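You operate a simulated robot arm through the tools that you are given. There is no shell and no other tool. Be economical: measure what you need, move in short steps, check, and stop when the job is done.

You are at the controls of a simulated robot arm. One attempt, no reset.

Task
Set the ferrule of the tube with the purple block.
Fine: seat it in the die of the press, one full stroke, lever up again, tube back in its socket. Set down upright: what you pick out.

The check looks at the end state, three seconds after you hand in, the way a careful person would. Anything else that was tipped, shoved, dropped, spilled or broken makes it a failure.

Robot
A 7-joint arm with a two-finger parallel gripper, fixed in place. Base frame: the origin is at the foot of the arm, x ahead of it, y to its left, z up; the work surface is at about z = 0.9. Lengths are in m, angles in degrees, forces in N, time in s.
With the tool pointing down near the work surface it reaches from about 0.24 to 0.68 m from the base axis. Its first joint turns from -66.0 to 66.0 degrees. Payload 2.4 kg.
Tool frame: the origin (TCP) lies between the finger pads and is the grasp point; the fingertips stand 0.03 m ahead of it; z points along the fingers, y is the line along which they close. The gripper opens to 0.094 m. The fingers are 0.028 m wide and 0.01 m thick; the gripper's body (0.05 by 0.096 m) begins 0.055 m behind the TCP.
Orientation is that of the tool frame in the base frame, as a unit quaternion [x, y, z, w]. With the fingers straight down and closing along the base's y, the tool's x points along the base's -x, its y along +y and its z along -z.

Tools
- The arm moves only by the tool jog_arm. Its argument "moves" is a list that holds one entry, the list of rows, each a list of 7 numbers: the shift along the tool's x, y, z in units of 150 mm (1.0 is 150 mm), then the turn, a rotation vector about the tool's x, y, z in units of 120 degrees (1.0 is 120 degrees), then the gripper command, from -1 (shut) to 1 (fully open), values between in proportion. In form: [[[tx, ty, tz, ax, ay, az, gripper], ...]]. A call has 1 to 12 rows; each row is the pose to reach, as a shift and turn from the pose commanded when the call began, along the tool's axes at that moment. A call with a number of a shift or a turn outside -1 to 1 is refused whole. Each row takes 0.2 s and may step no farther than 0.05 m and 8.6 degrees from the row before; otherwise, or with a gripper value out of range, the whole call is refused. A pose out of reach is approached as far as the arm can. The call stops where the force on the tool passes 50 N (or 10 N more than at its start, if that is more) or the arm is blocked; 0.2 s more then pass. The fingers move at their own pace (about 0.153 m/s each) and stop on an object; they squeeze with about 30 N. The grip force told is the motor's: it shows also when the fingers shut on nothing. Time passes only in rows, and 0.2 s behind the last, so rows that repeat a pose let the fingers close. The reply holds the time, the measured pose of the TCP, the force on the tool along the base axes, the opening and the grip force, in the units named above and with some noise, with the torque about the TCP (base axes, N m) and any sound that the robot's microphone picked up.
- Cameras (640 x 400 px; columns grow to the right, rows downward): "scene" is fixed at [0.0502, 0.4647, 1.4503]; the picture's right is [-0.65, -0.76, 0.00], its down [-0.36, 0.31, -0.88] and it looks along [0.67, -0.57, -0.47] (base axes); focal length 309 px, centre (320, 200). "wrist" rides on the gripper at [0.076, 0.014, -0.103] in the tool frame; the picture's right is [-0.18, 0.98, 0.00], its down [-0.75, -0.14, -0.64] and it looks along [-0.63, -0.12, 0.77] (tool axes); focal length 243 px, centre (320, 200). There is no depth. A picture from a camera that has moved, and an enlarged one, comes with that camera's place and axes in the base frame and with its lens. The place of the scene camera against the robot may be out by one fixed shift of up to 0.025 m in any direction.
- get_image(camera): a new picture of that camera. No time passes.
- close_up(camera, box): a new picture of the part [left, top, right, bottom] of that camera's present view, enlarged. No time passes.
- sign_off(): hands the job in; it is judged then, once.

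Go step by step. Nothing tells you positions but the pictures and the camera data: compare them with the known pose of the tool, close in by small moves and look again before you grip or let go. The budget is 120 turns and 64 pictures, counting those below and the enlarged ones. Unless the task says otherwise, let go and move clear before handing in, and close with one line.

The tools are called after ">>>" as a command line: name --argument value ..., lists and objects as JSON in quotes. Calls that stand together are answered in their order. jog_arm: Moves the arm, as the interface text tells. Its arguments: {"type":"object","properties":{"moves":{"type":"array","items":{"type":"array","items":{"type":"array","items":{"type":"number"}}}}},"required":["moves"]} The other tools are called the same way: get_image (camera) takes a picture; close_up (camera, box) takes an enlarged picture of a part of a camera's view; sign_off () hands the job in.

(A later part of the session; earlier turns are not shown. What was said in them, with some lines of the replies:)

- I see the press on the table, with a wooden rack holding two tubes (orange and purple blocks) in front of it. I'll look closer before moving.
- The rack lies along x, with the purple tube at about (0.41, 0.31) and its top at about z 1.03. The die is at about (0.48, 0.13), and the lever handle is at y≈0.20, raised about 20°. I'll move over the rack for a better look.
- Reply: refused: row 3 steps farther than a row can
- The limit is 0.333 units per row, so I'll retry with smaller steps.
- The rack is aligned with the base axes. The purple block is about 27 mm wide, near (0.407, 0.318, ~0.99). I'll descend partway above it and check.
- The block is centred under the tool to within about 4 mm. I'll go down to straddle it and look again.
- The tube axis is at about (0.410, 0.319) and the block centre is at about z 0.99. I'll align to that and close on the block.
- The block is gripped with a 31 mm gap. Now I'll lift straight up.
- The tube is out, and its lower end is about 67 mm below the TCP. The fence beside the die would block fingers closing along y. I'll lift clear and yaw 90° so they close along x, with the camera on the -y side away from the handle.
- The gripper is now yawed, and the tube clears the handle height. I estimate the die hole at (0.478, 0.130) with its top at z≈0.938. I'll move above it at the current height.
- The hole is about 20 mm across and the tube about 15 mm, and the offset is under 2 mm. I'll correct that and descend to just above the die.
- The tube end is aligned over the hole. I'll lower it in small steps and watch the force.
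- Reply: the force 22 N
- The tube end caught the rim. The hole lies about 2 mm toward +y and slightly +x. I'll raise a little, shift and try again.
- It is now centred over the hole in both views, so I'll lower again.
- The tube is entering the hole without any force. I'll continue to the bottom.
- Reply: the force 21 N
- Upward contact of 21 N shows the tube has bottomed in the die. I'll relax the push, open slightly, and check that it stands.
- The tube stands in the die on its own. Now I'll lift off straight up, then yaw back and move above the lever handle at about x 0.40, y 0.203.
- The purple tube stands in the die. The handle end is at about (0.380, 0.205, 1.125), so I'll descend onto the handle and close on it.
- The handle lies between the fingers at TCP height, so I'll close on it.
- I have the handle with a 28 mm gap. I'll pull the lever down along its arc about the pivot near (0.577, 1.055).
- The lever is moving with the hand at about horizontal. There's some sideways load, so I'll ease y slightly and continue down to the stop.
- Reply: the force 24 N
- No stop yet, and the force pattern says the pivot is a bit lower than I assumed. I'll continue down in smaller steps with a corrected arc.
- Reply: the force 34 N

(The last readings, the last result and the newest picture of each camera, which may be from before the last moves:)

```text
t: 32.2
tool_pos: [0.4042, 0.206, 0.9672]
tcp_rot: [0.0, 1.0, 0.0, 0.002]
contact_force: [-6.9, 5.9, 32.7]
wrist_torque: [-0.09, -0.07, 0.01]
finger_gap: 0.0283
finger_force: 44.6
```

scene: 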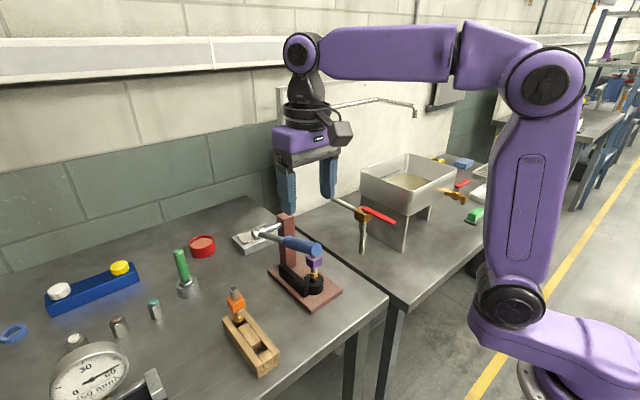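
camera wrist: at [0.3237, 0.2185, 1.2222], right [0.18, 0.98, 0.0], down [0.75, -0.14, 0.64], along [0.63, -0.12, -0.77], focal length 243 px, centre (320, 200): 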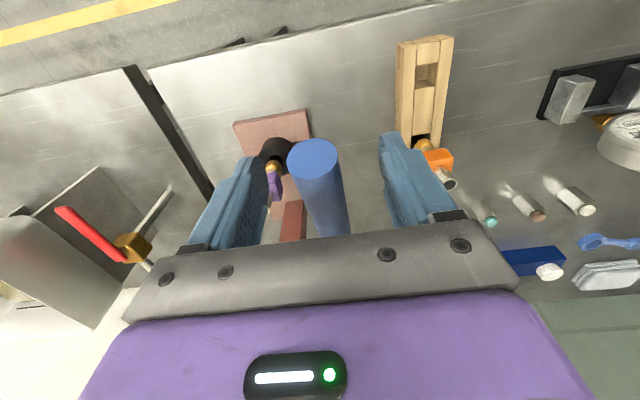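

>>> jog_arm --moves '[[[-0.012, 0, 0.03, 0, 0, 0, -1], [-0.024, 0, 0.06, 0, 0, 0, -1], [-0.024, 0, 0.06, 0, 0, 0, -1]]]'

>>> get_image --camera "scene"

>>> get_image --camera "wrist"

```text
t: 33.0
tool_pos: [0.407, 0.2046, 0.9578]
tcp_rot: [0.0, 1.0, -0.001, -0.001]
contact_force: [-12.7, 4.8, 30.6]
wrist_torque: [-0.09, -0.06, -0.05]
finger_gap: 0.0283
finger_force: 44.6
```

```text
20 pictures are left
```

scene: 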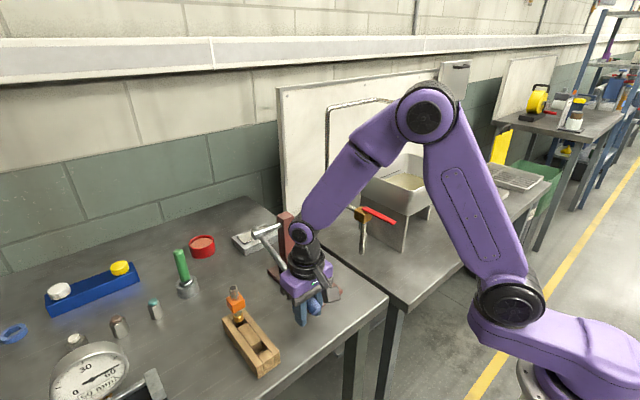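

```text
19 pictures are left
camera wrist: at [0.3313, 0.2187, 1.061], right [0.18, 0.98, 0.0], down [0.75, -0.14, 0.64], along [0.63, -0.12, -0.77], focal length 243 px, centre (320, 200)
```

wrist: 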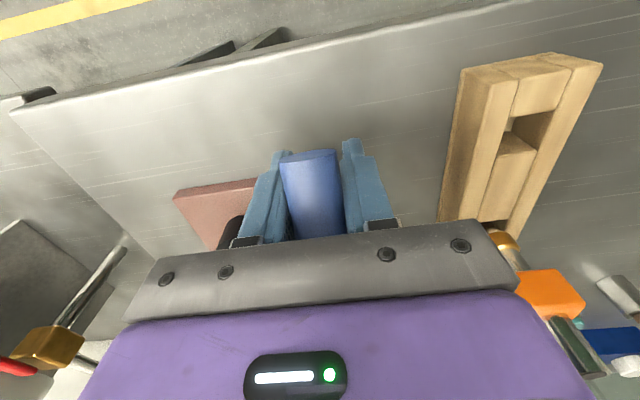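

The vertical force has saturated at about 31 N with the fingers sliding on the handle, so it may be the stop or just resistance. I'll let go and push from above with closed fingers to be sure of a full stroke.

>>> jog_arm --moves '[[[0, 0, -0.03, 0, 0, 0, 0], [0, 0, -0.03, 0, 0, 0, 0.3], [0, 0, -0.2, 0, 0, 0, 0.3], [0, 0, -0.4, 0, 0, 0, 0.3], [0, 0, -0.58, 0, 0, 0, 0.3], [0, 0, -0.58, 0, 0, 0, -0.5], [0, 0, -0.58, 0, 0, 0, -1], [0, 0, -0.58, 0, 0, 0, -1]]]'

>>> get_image --camera "wrist"

>>> close_up --camera "scene" --box '[230, 190, 370, 340]'

```text
t: 34.8
tool_pos: [0.4082, 0.2067, 1.0457]
tcp_rot: [0.0, 1.0, -0.001, 0.0]
contact_force: [-1.1, 0.4, 0.4]
wrist_torque: [0.02, 0.02, 0.01]
finger_gap: 0.0001
finger_force: 30.5
```

```text
18 pictures are left
camera wrist: at [0.3325, 0.2199, 1.1482], right [0.18, 0.98, 0.0], down [0.75, -0.14, 0.64], along [0.63, -0.12, -0.77], focal length 243 px, centre (320, 200)
```

wrist: 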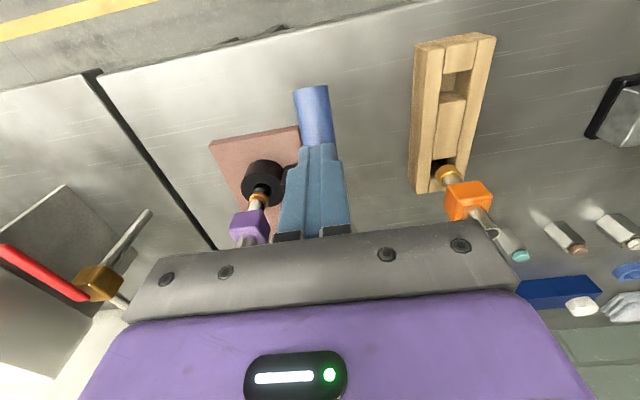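

```text
2.67 times, centred on (300, 265) of scene
camera zoom: at [0.0502, 0.4647, 1.4503], right [-0.65, -0.76, 0.0], down [-0.36, 0.31, -0.88], along [0.67, -0.57, -0.47], focal length 824 px, centre (373, 27)
```

zoom: 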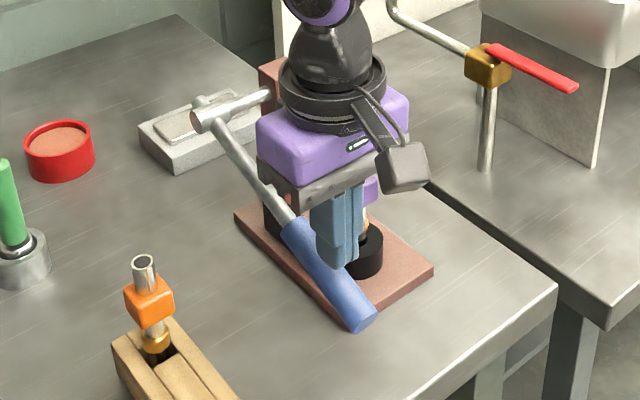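

The lever stays down at about -28°. I'll press on top of it near the handle end to confirm the stop.

>>> jog_arm --moves '[[[0.07, -0.015, 0.1, 0, 0, 0, -1], [0.07, -0.015, 0.2, 0, 0, 0, -1], [0.07, -0.015, 0.27, 0, 0, 0, -1], [0.07, -0.015, 0.3, 0, 0, 0, -1], [0.07, -0.015, 0.33, 0, 0, 0, -1], [0.07, -0.015, 0.36, 0, 0, 0, -1], [0.07, -0.015, 0.39, 0, 0, 0, -1], [0.07, -0.015, 0.42, 0, 0, 0, -1]]]'

>>> close_up --camera "scene" --box '[230, 190, 370, 340]'

```text
t: 35.3
tool_pos: [0.3976, 0.2039, 1.0291]
tcp_rot: [0.0, 1.0, 0.001, 0.003]
contact_force: [-12.6, -5.3, 18.1]
wrist_torque: [-0.13, 0.12, -0.09]
finger_gap: 0.0
finger_force: 29.9
stopped in row 2: the force on the tool passed its limit at 90 N (the readings are from after the stop); the commanded pose is now the measured one
```

```text
2.67 times, centred on (300, 265) of scene
camera zoom: at [0.0496, 0.4645, 1.4504], right [-0.65, -0.76, 0.0], down [-0.36, 0.31, -0.88], along [0.67, -0.57, -0.47], focal length 824 px, centre (373, 27)
```

zoom: 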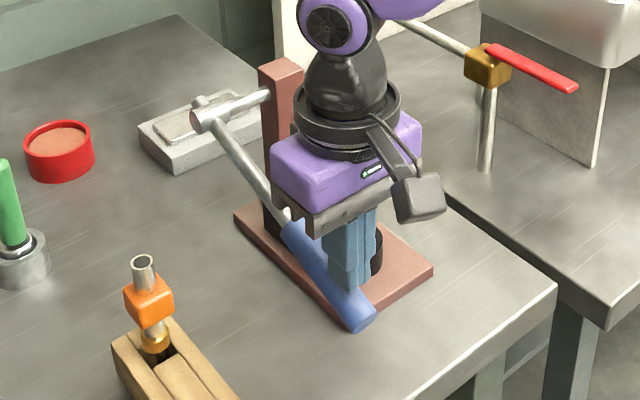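

A 90 N tap left the lever unmoved, so it is at its bottom stop and the stroke is complete. Now I'll regrip the handle to raise it.

>>> jog_arm --moves '[[[0, 0, -0.1, 0, 0, 0, -1], [0, 0, -0.15, 0, 0, 0, 0], [0, 0, -0.15, 0, 0, 0, 0.5], [0, 0, -0.15, 0, 0, 0, 0.5], [0, 0, 0.05, 0, 0, 0, 0.5], [0, 0, 0.2, 0, 0, 0, 0.5], [0, 0, 0.32, 0, 0, 0, 0.5], [0, 0, 0.32, 0, 0, 0, 0.5]]]'

>>> get_image --camera "wrist"

```text
t: 37.1
tool_pos: [0.3988, 0.2043, 0.98]
tcp_rot: [-0.001, 1.0, 0.002, 0.005]
contact_force: [-0.8, 0.5, -0.4]
wrist_torque: [-0.06, 0.02, -0.02]
finger_gap: 0.0705
finger_force: 0.1
```

```text
15 pictures are left
camera wrist: at [0.3224, 0.2171, 1.0825], right [0.18, 0.98, 0.01], down [0.75, -0.14, 0.65], along [0.64, -0.11, -0.76], focal length 243 px, centre (320, 200)
```

wrist: 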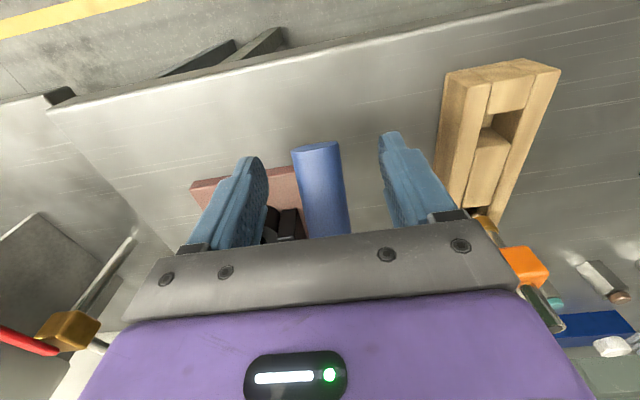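

The handle is between the fingers, so I'll grip it and swing the lever back up along the arc.

>>> jog_arm --moves '[[[0, 0, 0, 0, 0, 0, -0.4], [0, 0, 0, 0, 0, 0, -1], [0, 0, 0, 0, 0, 0, -1], [0.039, 0, -0.117, 0, 0.0048, 0, -1], [0.065, 0, -0.225, 0, 0.0048, 0, -1], [0.082, 0, -0.334, 0, 0.0048, 0, -1], [0.089, 0, -0.467, 0, 0.0048, 0, -1], [0.082, 0, -0.599, 0, 0.0048, 0, -1], [0.065, 0, -0.709, 0, 0.0048, 0, -1], [0.039, 0, -0.817, 0, 0.0048, 0, -1], [0.004, 0, -0.922, 0, 0.0048, 0, -1], [0.004, 0, -0.922, 0, 0.0048, 0, -1]]]'

>>> close_up --camera "scene" --box '[230, 190, 370, 310]'

```text
t: 39.7
tool_pos: [0.3974, 0.204, 1.1189]
tcp_rot: [0.001, 1.0, 0.004, -0.002]
contact_force: [-4.4, 22.5, -6.6]
wrist_torque: [-0.18, 1.06, -1.16]
finger_gap: 0.0236
finger_force: 45.4
```

```text
3.33 times, centred on (300, 250) of scene
camera zoom: at [0.0501, 0.4655, 1.45], right [-0.65, -0.76, 0.0], down [-0.36, 0.31, -0.88], along [0.67, -0.57, -0.47], focal length 1030 px, centre (387, 33)
```

zoom: 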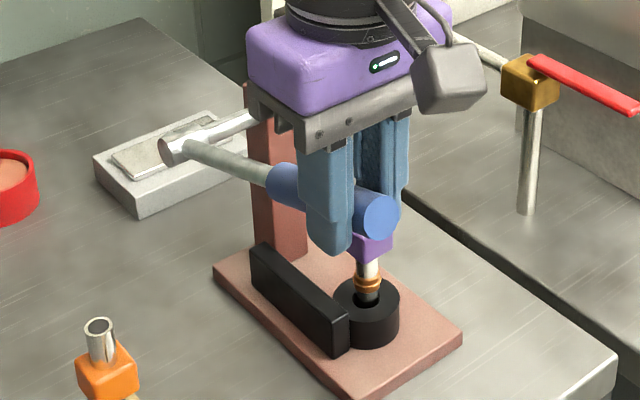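

The ferrule now shows a crimped shape. The handle is still about 9 mm lower than at the start, so I'll raise it a bit further to its upper stop.

>>> jog_arm --moves '[[[-0.01, 0.02, -0.03, 0, 0, 0, -1], [-0.025, 0.02, -0.06, 0, 0, 0, -1], [-0.04, 0.02, -0.09, 0, 0, 0, -1], [-0.04, 0.02, -0.09, 0, 0, 0, -1]]]'

>>> close_up --camera "scene" --box '[230, 190, 370, 310]'

```text
t: 40.7
tool_pos: [0.4027, 0.2046, 1.1305]
tcp_rot: [0.001, 1.0, 0.0, -0.004]
contact_force: [-16.4, 2.5, -24.5]
wrist_torque: [-0.33, 0.36, -1.06]
finger_gap: 0.0234
finger_force: 45.1
```

```text
3.33 times, centred on (300, 250) of scene
camera zoom: at [0.05, 0.465, 1.4502], right [-0.65, -0.76, 0.0], down [-0.36, 0.31, -0.88], along [0.67, -0.57, -0.47], focal length 1030 px, centre (387, 33)
```

zoom: 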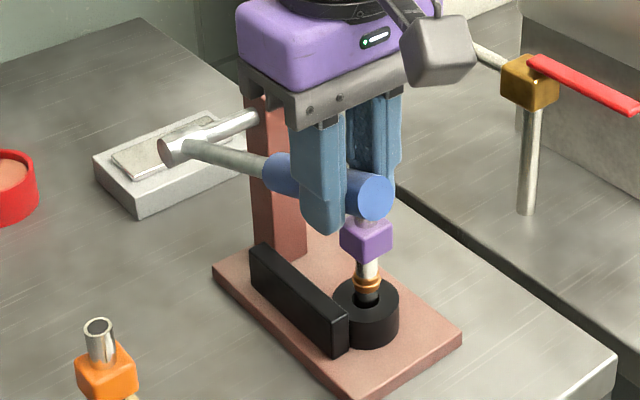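

The lever is back at its upper stop, matching its original position. I'll relax, release and lift away.

>>> jog_arm --moves '[[[0.015, 0, 0.02, 0, 0, 0, -1], [0.015, 0, 0.02, 0, 0, 0, -0.2], [0.015, 0, 0.02, 0, 0, 0, 0.5], [0.015, 0, 0.02, 0, 0, 0, 0.5], [0, 0, -0.2, 0, 0, 0, 0.5], [0, 0, -0.5, 0, 0, 0, 0.5], [0, 0, -0.75, 0, 0, 0, 0.5], [0, 0, -0.75, 0, 0, 0, 0.3]]]'

>>> close_up --camera "scene" --box '[230, 190, 370, 310]'

```text
t: 42.5
tool_pos: [0.4041, 0.206, 1.2459]
tcp_rot: [0.0, 1.0, 0.002, -0.001]
contact_force: [-0.3, 0.4, 0.4]
wrist_torque: [0.0, 0.03, 0.0]
finger_gap: 0.0611
finger_force: 0.1
```

```text
3.33 times, centred on (300, 250) of scene
camera zoom: at [0.0502, 0.4647, 1.4503], right [-0.65, -0.76, 0.0], down [-0.36, 0.31, -0.88], along [0.67, -0.57, -0.47], focal length 1030 px, centre (387, 33)
```

zoom: 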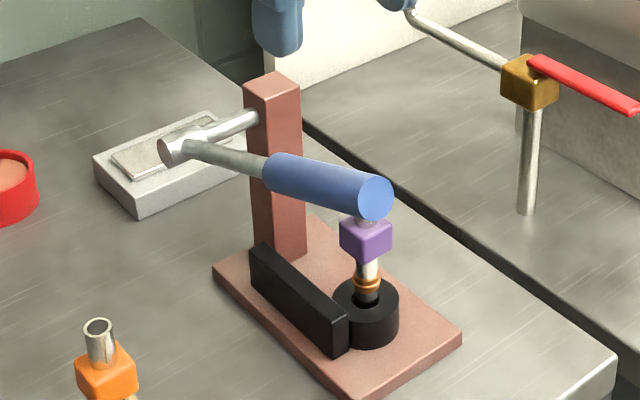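

Now I'll yaw 90° again and go back above the tube in the die.

>>> jog_arm --moves '[[[-0.06, -0.05, 0, 0, 0, -0.0682, 0.3], [-0.12, -0.1, 0, 0, 0, -0.1364, 0.3], [-0.18, -0.15, 0, 0, 0, -0.2046, 0.3], [-0.24, -0.2, 0, 0, 0, -0.2728, 0.3], [-0.3, -0.25, 0, 0, 0, -0.341, 0.3], [-0.36, -0.3, 0, 0, 0, -0.4092, 0.3], [-0.42, -0.35, 0, 0, 0, -0.4774, 0.3], [-0.48, -0.4, 0, 0, 0, -0.5456, 0.3], [-0.517, -0.45, 0, 0, 0, -0.6138, 0.3], [-0.517, -0.5, 0, 0, 0, -0.682, 0.3], [-0.517, -0.503, 0, 0, 0, -0.75, 0.3], [-0.517, -0.503, 0, 0, 0, -0.75, 0.3]]]'

>>> get_image --camera "wrist"

```text
t: 45.1
tool_pos: [0.4819, 0.131, 1.245]
tcp_rot: [0.708, -0.706, -0.002, 0.0]
contact_force: [-0.7, 0.2, -0.7]
wrist_torque: [0.0, 0.01, -0.01]
finger_gap: 0.0611
finger_force: 0.2
```

```text
11 pictures are left
camera wrist: at [0.4672, 0.0538, 1.3472], right [-0.98, 0.18, 0.0], down [0.14, 0.75, 0.64], along [0.11, 0.63, -0.76], focal length 243 px, centre (320, 200)
```

wrist: 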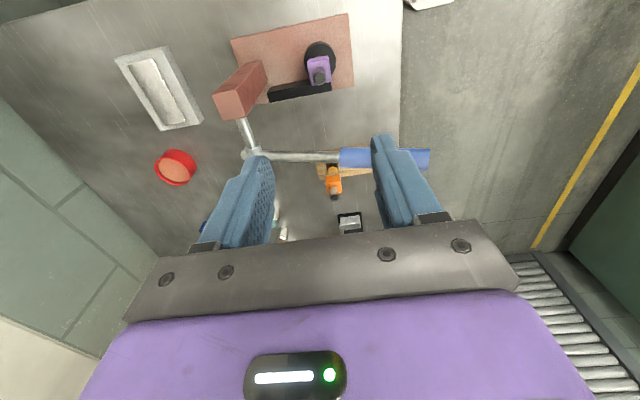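

The tube tip is centred below the tool, so I'll descend around it, check and grip.

>>> jog_arm --moves '[[[0, 0, 0.25, 0, 0, 0, 0.3], [0, 0, 0.5, 0, 0, 0, 0.3], [0, 0, 0.75, 0, 0, 0, 0.3], [0, 0, 1.0, 0, 0, 0, 0.3]]]'

>>> jog_arm --moves '[[[0, 0, 0.15, 0, 0, 0, 0.3], [0, 0, 0.3, 0, 0, 0, 0.3], [0, 0, 0.45, 0, 0, 0, 0.3], [0, 0, 0.6, 0, 0, 0, 0.3], [0, 0, 0.67, 0, 0, 0, 0.3], [0, 0, 0.67, 0, 0, 0, 0.3]]]'

>>> get_image --camera "wrist"

```text
t: 46.1
tool_pos: [0.4815, 0.1336, 1.093]
tcp_rot: [0.708, -0.706, -0.002, -0.001]
contact_force: [1.1, -0.3, -0.2]
wrist_torque: [0.01, 0.01, 0.03]
finger_gap: 0.0613
finger_force: 0.0
```

```text
t: 47.5
tool_pos: [0.4814, 0.1335, 0.9935]
tcp_rot: [0.708, -0.706, -0.002, -0.001]
contact_force: [-0.2, -0.9, -0.2]
wrist_torque: [0.02, -0.04, 0.01]
finger_gap: 0.061
finger_force: 0.1
```

```text
10 pictures are left
camera wrist: at [0.4663, 0.0561, 1.0963], right [-0.98, 0.18, 0.0], down [0.14, 0.75, 0.64], along [0.12, 0.63, -0.76], focal length 243 px, centre (320, 200)
```

wrist: 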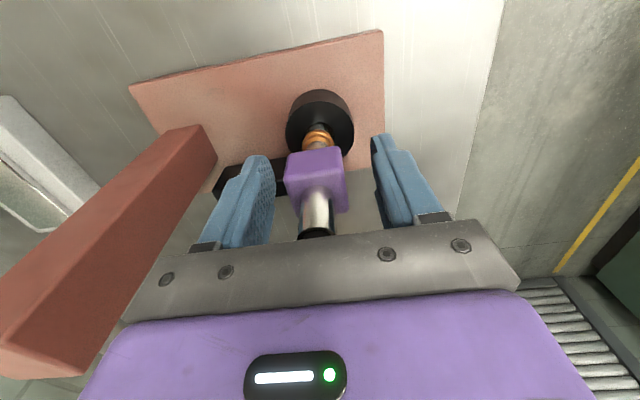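

The block is between the fingers. I'll make a small centring correction, then grip and lift straight out.

>>> jog_arm --moves '[[[0.015, -0.008, 0, 0, 0, 0, 0.3], [0.015, -0.008, 0, 0, 0, 0, -0.3], [0.015, -0.008, 0, 0, 0, 0, -1], [0.015, -0.008, 0, 0, 0, 0, -1], [0.015, -0.008, 0, 0, 0, 0, -1]]]'

>>> jog_arm --moves '[[[0, 0, -0.06, 0, 0, 0, -1], [0, 0, -0.12, 0, 0, 0, -1], [0, 0, -0.2, 0, 0, 0, -1], [0, 0, -0.3, 0, 0, 0, -1], [0, 0, -0.5, 0, 0, 0, -1], [0, 0, -0.75, 0, 0, 0, -1], [0, 0, -1.0, 0, 0, 0, -1], [0, 0, -1.0, 0, 0, 0, -1]]]'

>>> get_image --camera "scene"

```text
t: 48.7
tool_pos: [0.4825, 0.1306, 0.9934]
tcp_rot: [0.707, -0.707, -0.002, -0.001]
contact_force: [-0.7, 1.1, 0.1]
wrist_torque: [0.03, 0.05, -0.02]
finger_gap: 0.0316
finger_force: 30.0
```

```text
t: 50.5
tool_pos: [0.4834, 0.126, 1.1438]
tcp_rot: [0.707, -0.707, -0.002, 0.0]
contact_force: [0.0, -0.1, -0.8]
wrist_torque: [0.01, 0.02, 0.02]
finger_gap: 0.0315
finger_force: 30.1
```

```text
9 pictures are left
```

scene: 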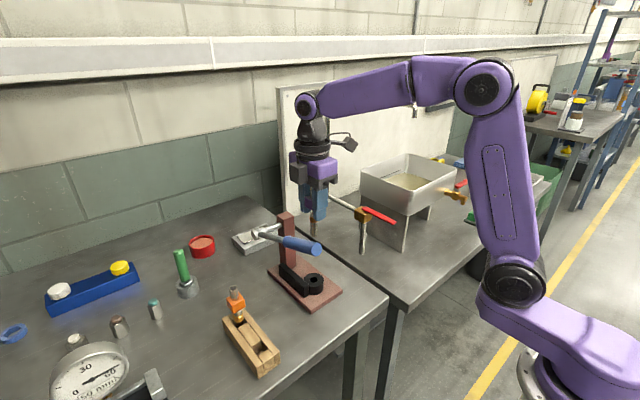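

The tube is out and held, and the lever is still up. I'll raise over the handle, travel back to the rack, and yaw back.

>>> jog_arm --moves '[[[0, 0, -0.3, 0, 0, 0, -1], [0, 0, -0.6, 0, 0, 0, -1], [0, 0, -0.85, 0, 0, 0, -1], [-0.25, 0.1, -0.85, 0, 0, 0, -1], [-0.5, 0.2, -0.85, 0, 0, 0, -1], [-0.75, 0.35, -0.85, 0, 0, 0, -1], [-1.0, 0.473, -0.85, 0, 0, 0, -1], [-1.0, 0.473, -0.85, 0, 0, 0, -1]]]'

>>> jog_arm --moves '[[[-0.14, 0, 0, 0, 0, 0.0682, -1], [-0.273, 0, 0, 0, 0, 0.1364, -1], [-0.273, 0, 0, 0, 0, 0.2046, -1], [-0.273, 0, 0, 0, 0, 0.2728, -1], [-0.273, 0, 0, 0, 0, 0.341, -1], [-0.273, 0, 0, 0, 0, 0.4092, -1], [-0.273, 0, 0, 0, 0, 0.4774, -1], [-0.273, 0, 0, 0, 0, 0.5456, -1], [-0.273, 0, 0, 0, 0, 0.6138, -1], [-0.273, 0, 0, 0, 0, 0.682, -1], [-0.273, 0, 0, 0, 0, 0.75, -1], [-0.273, 0, 0, 0, 0, 0.75, -1]]]'

```text
t: 52.3
tool_pos: [0.4095, 0.2792, 1.2718]
tcp_rot: [0.707, -0.707, -0.002, 0.0]
contact_force: [-0.5, 0.6, -0.7]
wrist_torque: [-0.07, 0.0, 0.01]
finger_gap: 0.0317
finger_force: 29.4
```

```text
t: 54.9
tool_pos: [0.4119, 0.3192, 1.2732]
tcp_rot: [0.001, 1.0, 0.002, -0.001]
contact_force: [0.3, -1.2, -0.5]
wrist_torque: [0.03, 0.0, 0.0]
finger_gap: 0.0313
finger_force: 30.2
```

I'm above the rack, so I'll descend to just above the socket and look.

>>> jog_arm --moves '[[[0, 0, 0.25, 0, 0, 0, -1], [0, 0, 0.5, 0, 0, 0, -1], [0, 0, 0.75, 0, 0, 0, -1], [0, 0, 1.0, 0, 0, 0, -1]]]'

>>> jog_arm --moves '[[[0, 0, 0.2, 0, 0, 0, -1], [0, 0, 0.4, 0, 0, 0, -1], [0, 0, 0.48, 0, 0, 0, -1], [0, 0, 0.48, 0, 0, 0, -1]]]'

>>> close_up --camera "wrist" --box '[260, 60, 380, 200]'

>>> close_up --camera "scene" --box '[210, 270, 300, 380]'

```text
t: 55.9
tool_pos: [0.4123, 0.3191, 1.122]
tcp_rot: [-0.001, 1.0, 0.001, 0.0]
contact_force: [-0.2, -0.1, -0.3]
wrist_torque: [-0.04, -0.01, -0.01]
finger_gap: 0.0318
finger_force: 29.7
```

```text
t: 56.9
tool_pos: [0.4102, 0.3211, 1.0506]
tcp_rot: [0.0, 1.0, 0.002, -0.001]
contact_force: [-0.7, -0.1, -0.5]
wrist_torque: [0.0, -0.01, 0.01]
finger_gap: 0.0317
finger_force: 30.1
```

```text
2.86 times, centred on (320, 130) of wrist
camera zoom: at [0.335, 0.334, 1.153], right [0.18, 0.98, 0.0], down [0.75, -0.14, 0.64], along [0.63, -0.11, -0.77], focal length 693 px, centre (320, 400)
```

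zoom: 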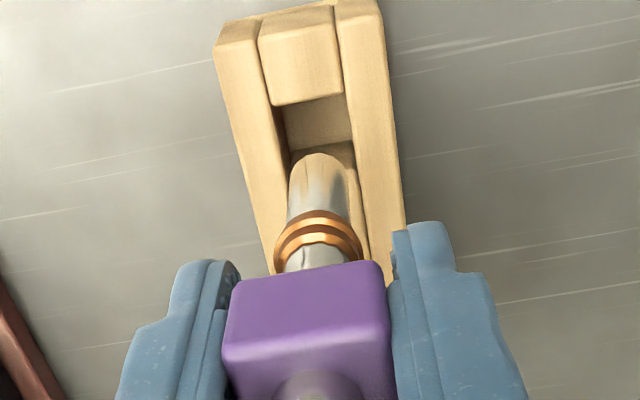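

```text
3.64 times, centred on (255, 325) of scene
camera zoom: at [0.0502, 0.4647, 1.4503], right [-0.65, -0.76, 0.0], down [-0.36, 0.31, -0.88], along [0.67, -0.57, -0.47], focal length 1123 px, centre (556, -254)
```

zoom: 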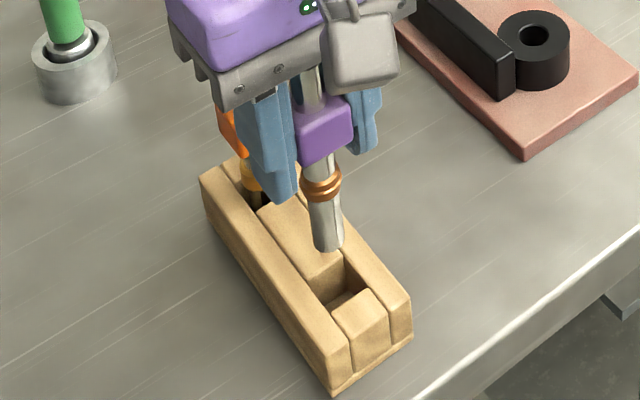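

The ferrule is visibly crimped. Its column in the scene matches the original to within about 1 px, and the slot is centred under the tube. I'll lower slowly.

>>> jog_arm --moves '[[[0, 0, 0.05, 0, 0, 0, -1], [0, 0, 0.1, 0, 0, 0, -1], [0, 0, 0.15, 0, 0, 0, -1], [0, 0, 0.2, 0, 0, 0, -1], [0, 0, 0.25, 0, 0, 0, -1], [0, 0, 0.25, 0, 0, 0, -1]]]'

>>> close_up --camera "scene" --box '[210, 270, 300, 380]'

```text
t: 58.3
tool_pos: [0.4118, 0.3202, 1.0123]
tcp_rot: [-0.001, 1.0, 0.001, -0.001]
contact_force: [-0.4, -0.2, -0.7]
wrist_torque: [0.01, 0.0, -0.03]
finger_gap: 0.0315
finger_force: 30.4
```

```text
3.64 times, centred on (255, 325) of scene
camera zoom: at [0.0502, 0.4647, 1.4503], right [-0.65, -0.76, 0.0], down [-0.36, 0.31, -0.88], along [0.67, -0.57, -0.47], focal length 1123 px, centre (556, -254)
```

zoom: 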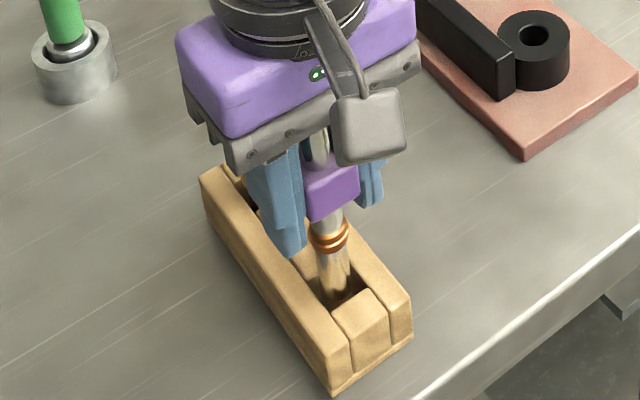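

The tube is in the slot with no contact force. I'll continue down until it touches bottom.

>>> jog_arm --moves '[[[0, 0, 0.04, 0, 0, 0, -1], [0, 0, 0.08, 0, 0, 0, -1], [0, 0, 0.11, 0, 0, 0, -1], [0, 0, 0.11, 0, 0, 0, -1]]]'

```text
t: 59.3
tool_pos: [0.4121, 0.3223, 0.9967]
tcp_rot: [0.0, 1.0, 0.002, 0.0]
contact_force: [-0.7, -0.4, -0.9]
wrist_torque: [-0.02, 0.03, -0.01]
finger_gap: 0.0316
finger_force: 30.2
```

>>> jog_arm --moves '[[[0, 0, 0.02, 0, 0, 0, -1], [0, 0, 0.04, 0, 0, 0, -1], [0, 0, 0.04, 0, 0, 0, -1]]]'

```text
t: 60.1
tool_pos: [0.4113, 0.3203, 0.9904]
tcp_rot: [-0.001, 1.0, 0.001, -0.001]
contact_force: [0.1, 0.4, -0.4]
wrist_torque: [0.02, 0.0, 0.02]
finger_gap: 0.0314
finger_force: 29.7
```

>>> jog_arm --moves '[[[0, 0, 0.015, 0, 0, 0, -1], [0, 0, 0.03, 0, 0, 0, -1], [0, 0, 0.03, 0, 0, 0, -1]]]'

>>> close_up --camera "scene" --box '[210, 270, 300, 380]'

```text
t: 60.9
tool_pos: [0.4114, 0.3201, 0.9868]
tcp_rot: [-0.001, 1.0, 0.001, -0.002]
contact_force: [0.2, -0.2, -0.7]
wrist_torque: [0.02, 0.0, 0.03]
finger_gap: 0.0315
finger_force: 30.6
```

```text
3.64 times, centred on (255, 325) of scene
camera zoom: at [0.0502, 0.4647, 1.4503], right [-0.65, -0.76, 0.0], down [-0.36, 0.31, -0.88], along [0.67, -0.57, -0.47], focal length 1123 px, centre (556, -254)
```

zoom: 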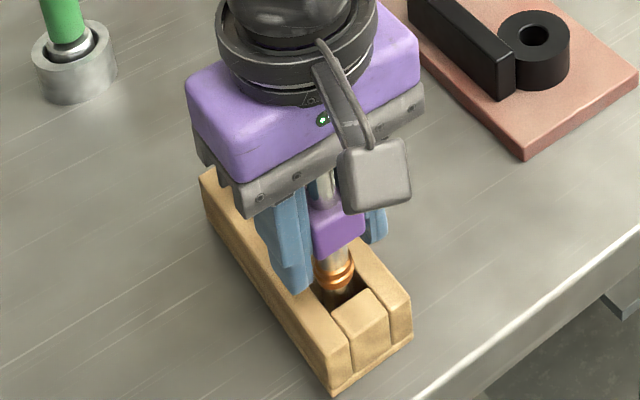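

>>> jog_arm --moves '[[[0, 0, 0.01, 0, 0, 0, -1], [0, 0, 0.02, 0, 0, 0, -1], [0, 0, 0.02, 0, 0, 0, -1]]]'

```text
t: 61.7
tool_pos: [0.4117, 0.3212, 0.9838]
tcp_rot: [0.0, 1.0, 0.003, 0.0]
contact_force: [-1.4, -0.6, 22.2]
wrist_torque: [-0.04, 0.02, 0.02]
finger_gap: 0.0316
finger_force: 30.0
```

It has bottomed in the socket with 22 N upward force. I'll relax, open, rise straight up, and check.

>>> jog_arm --moves '[[[0, 0, -0.015, 0, 0, 0, -1], [0, 0, -0.015, 0, 0, 0, -0.2], [0, 0, -0.015, 0, 0, 0, 0.3], [0, 0, -0.015, 0, 0, 0, 0.3], [0, 0, -0.1, 0, 0, 0, 0.3], [0, 0, -0.3, 0, 0, 0, 0.3], [0, 0, -0.6, 0, 0, 0, 0.3], [0, 0, -0.9, 0, 0, 0, 0.3], [0, 0, -1.0, 0, 0, 0, 0.3]]]'

>>> jog_arm --moves '[[[0, 0, -0.3, 0, 0, 0, 0.3], [0, 0, -0.6, 0, 0, 0, 0.3], [0, 0, -0.6, 0, 0, 0, 0.3]]]'

>>> get_image --camera "scene"

>>> close_up --camera "scene" --box '[200, 230, 350, 390]'

```text
t: 63.7
tool_pos: [0.4126, 0.3195, 1.1331]
tcp_rot: [0.0, 1.0, 0.002, -0.001]
contact_force: [-0.2, 0.5, -0.5]
wrist_torque: [0.0, 0.04, 0.0]
finger_gap: 0.0609
finger_force: 0.0
```

```text
t: 64.5
tool_pos: [0.4124, 0.3173, 1.223]
tcp_rot: [0.001, 1.0, 0.002, -0.001]
contact_force: [-0.3, 0.6, -0.5]
wrist_torque: [-0.01, 0.01, 0.01]
finger_gap: 0.0611
finger_force: 0.0
```

```text
4 pictures are left
```

scene: 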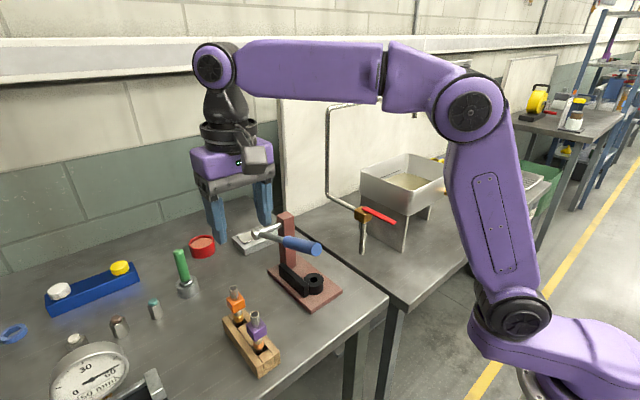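

```text
2.50 times, centred on (275, 310) of scene
camera zoom: at [0.0502, 0.4647, 1.4503], right [-0.65, -0.76, 0.0], down [-0.36, 0.31, -0.88], along [0.67, -0.57, -0.47], focal length 772 px, centre (432, -75)
```

zoom: 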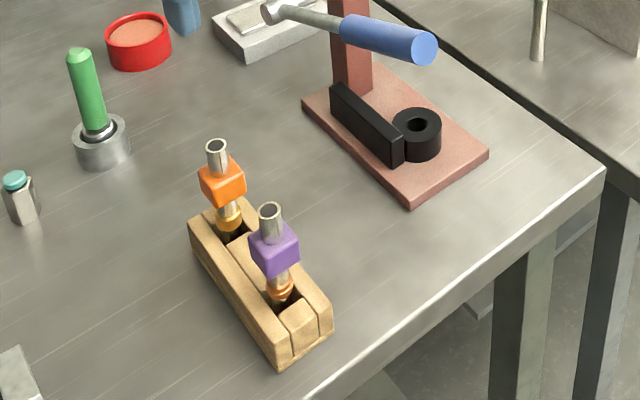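

The purple tube stands upright in its socket with the ferrule crimped. The lever is up, the other items look unmoved, and the arm is clear, so I'm handing in.

>>> sign_off

```text
The job is handed in.
```

The purple tube's ferrule is set with one full press stroke, the lever is up again, and the tube is back upright in its socket.
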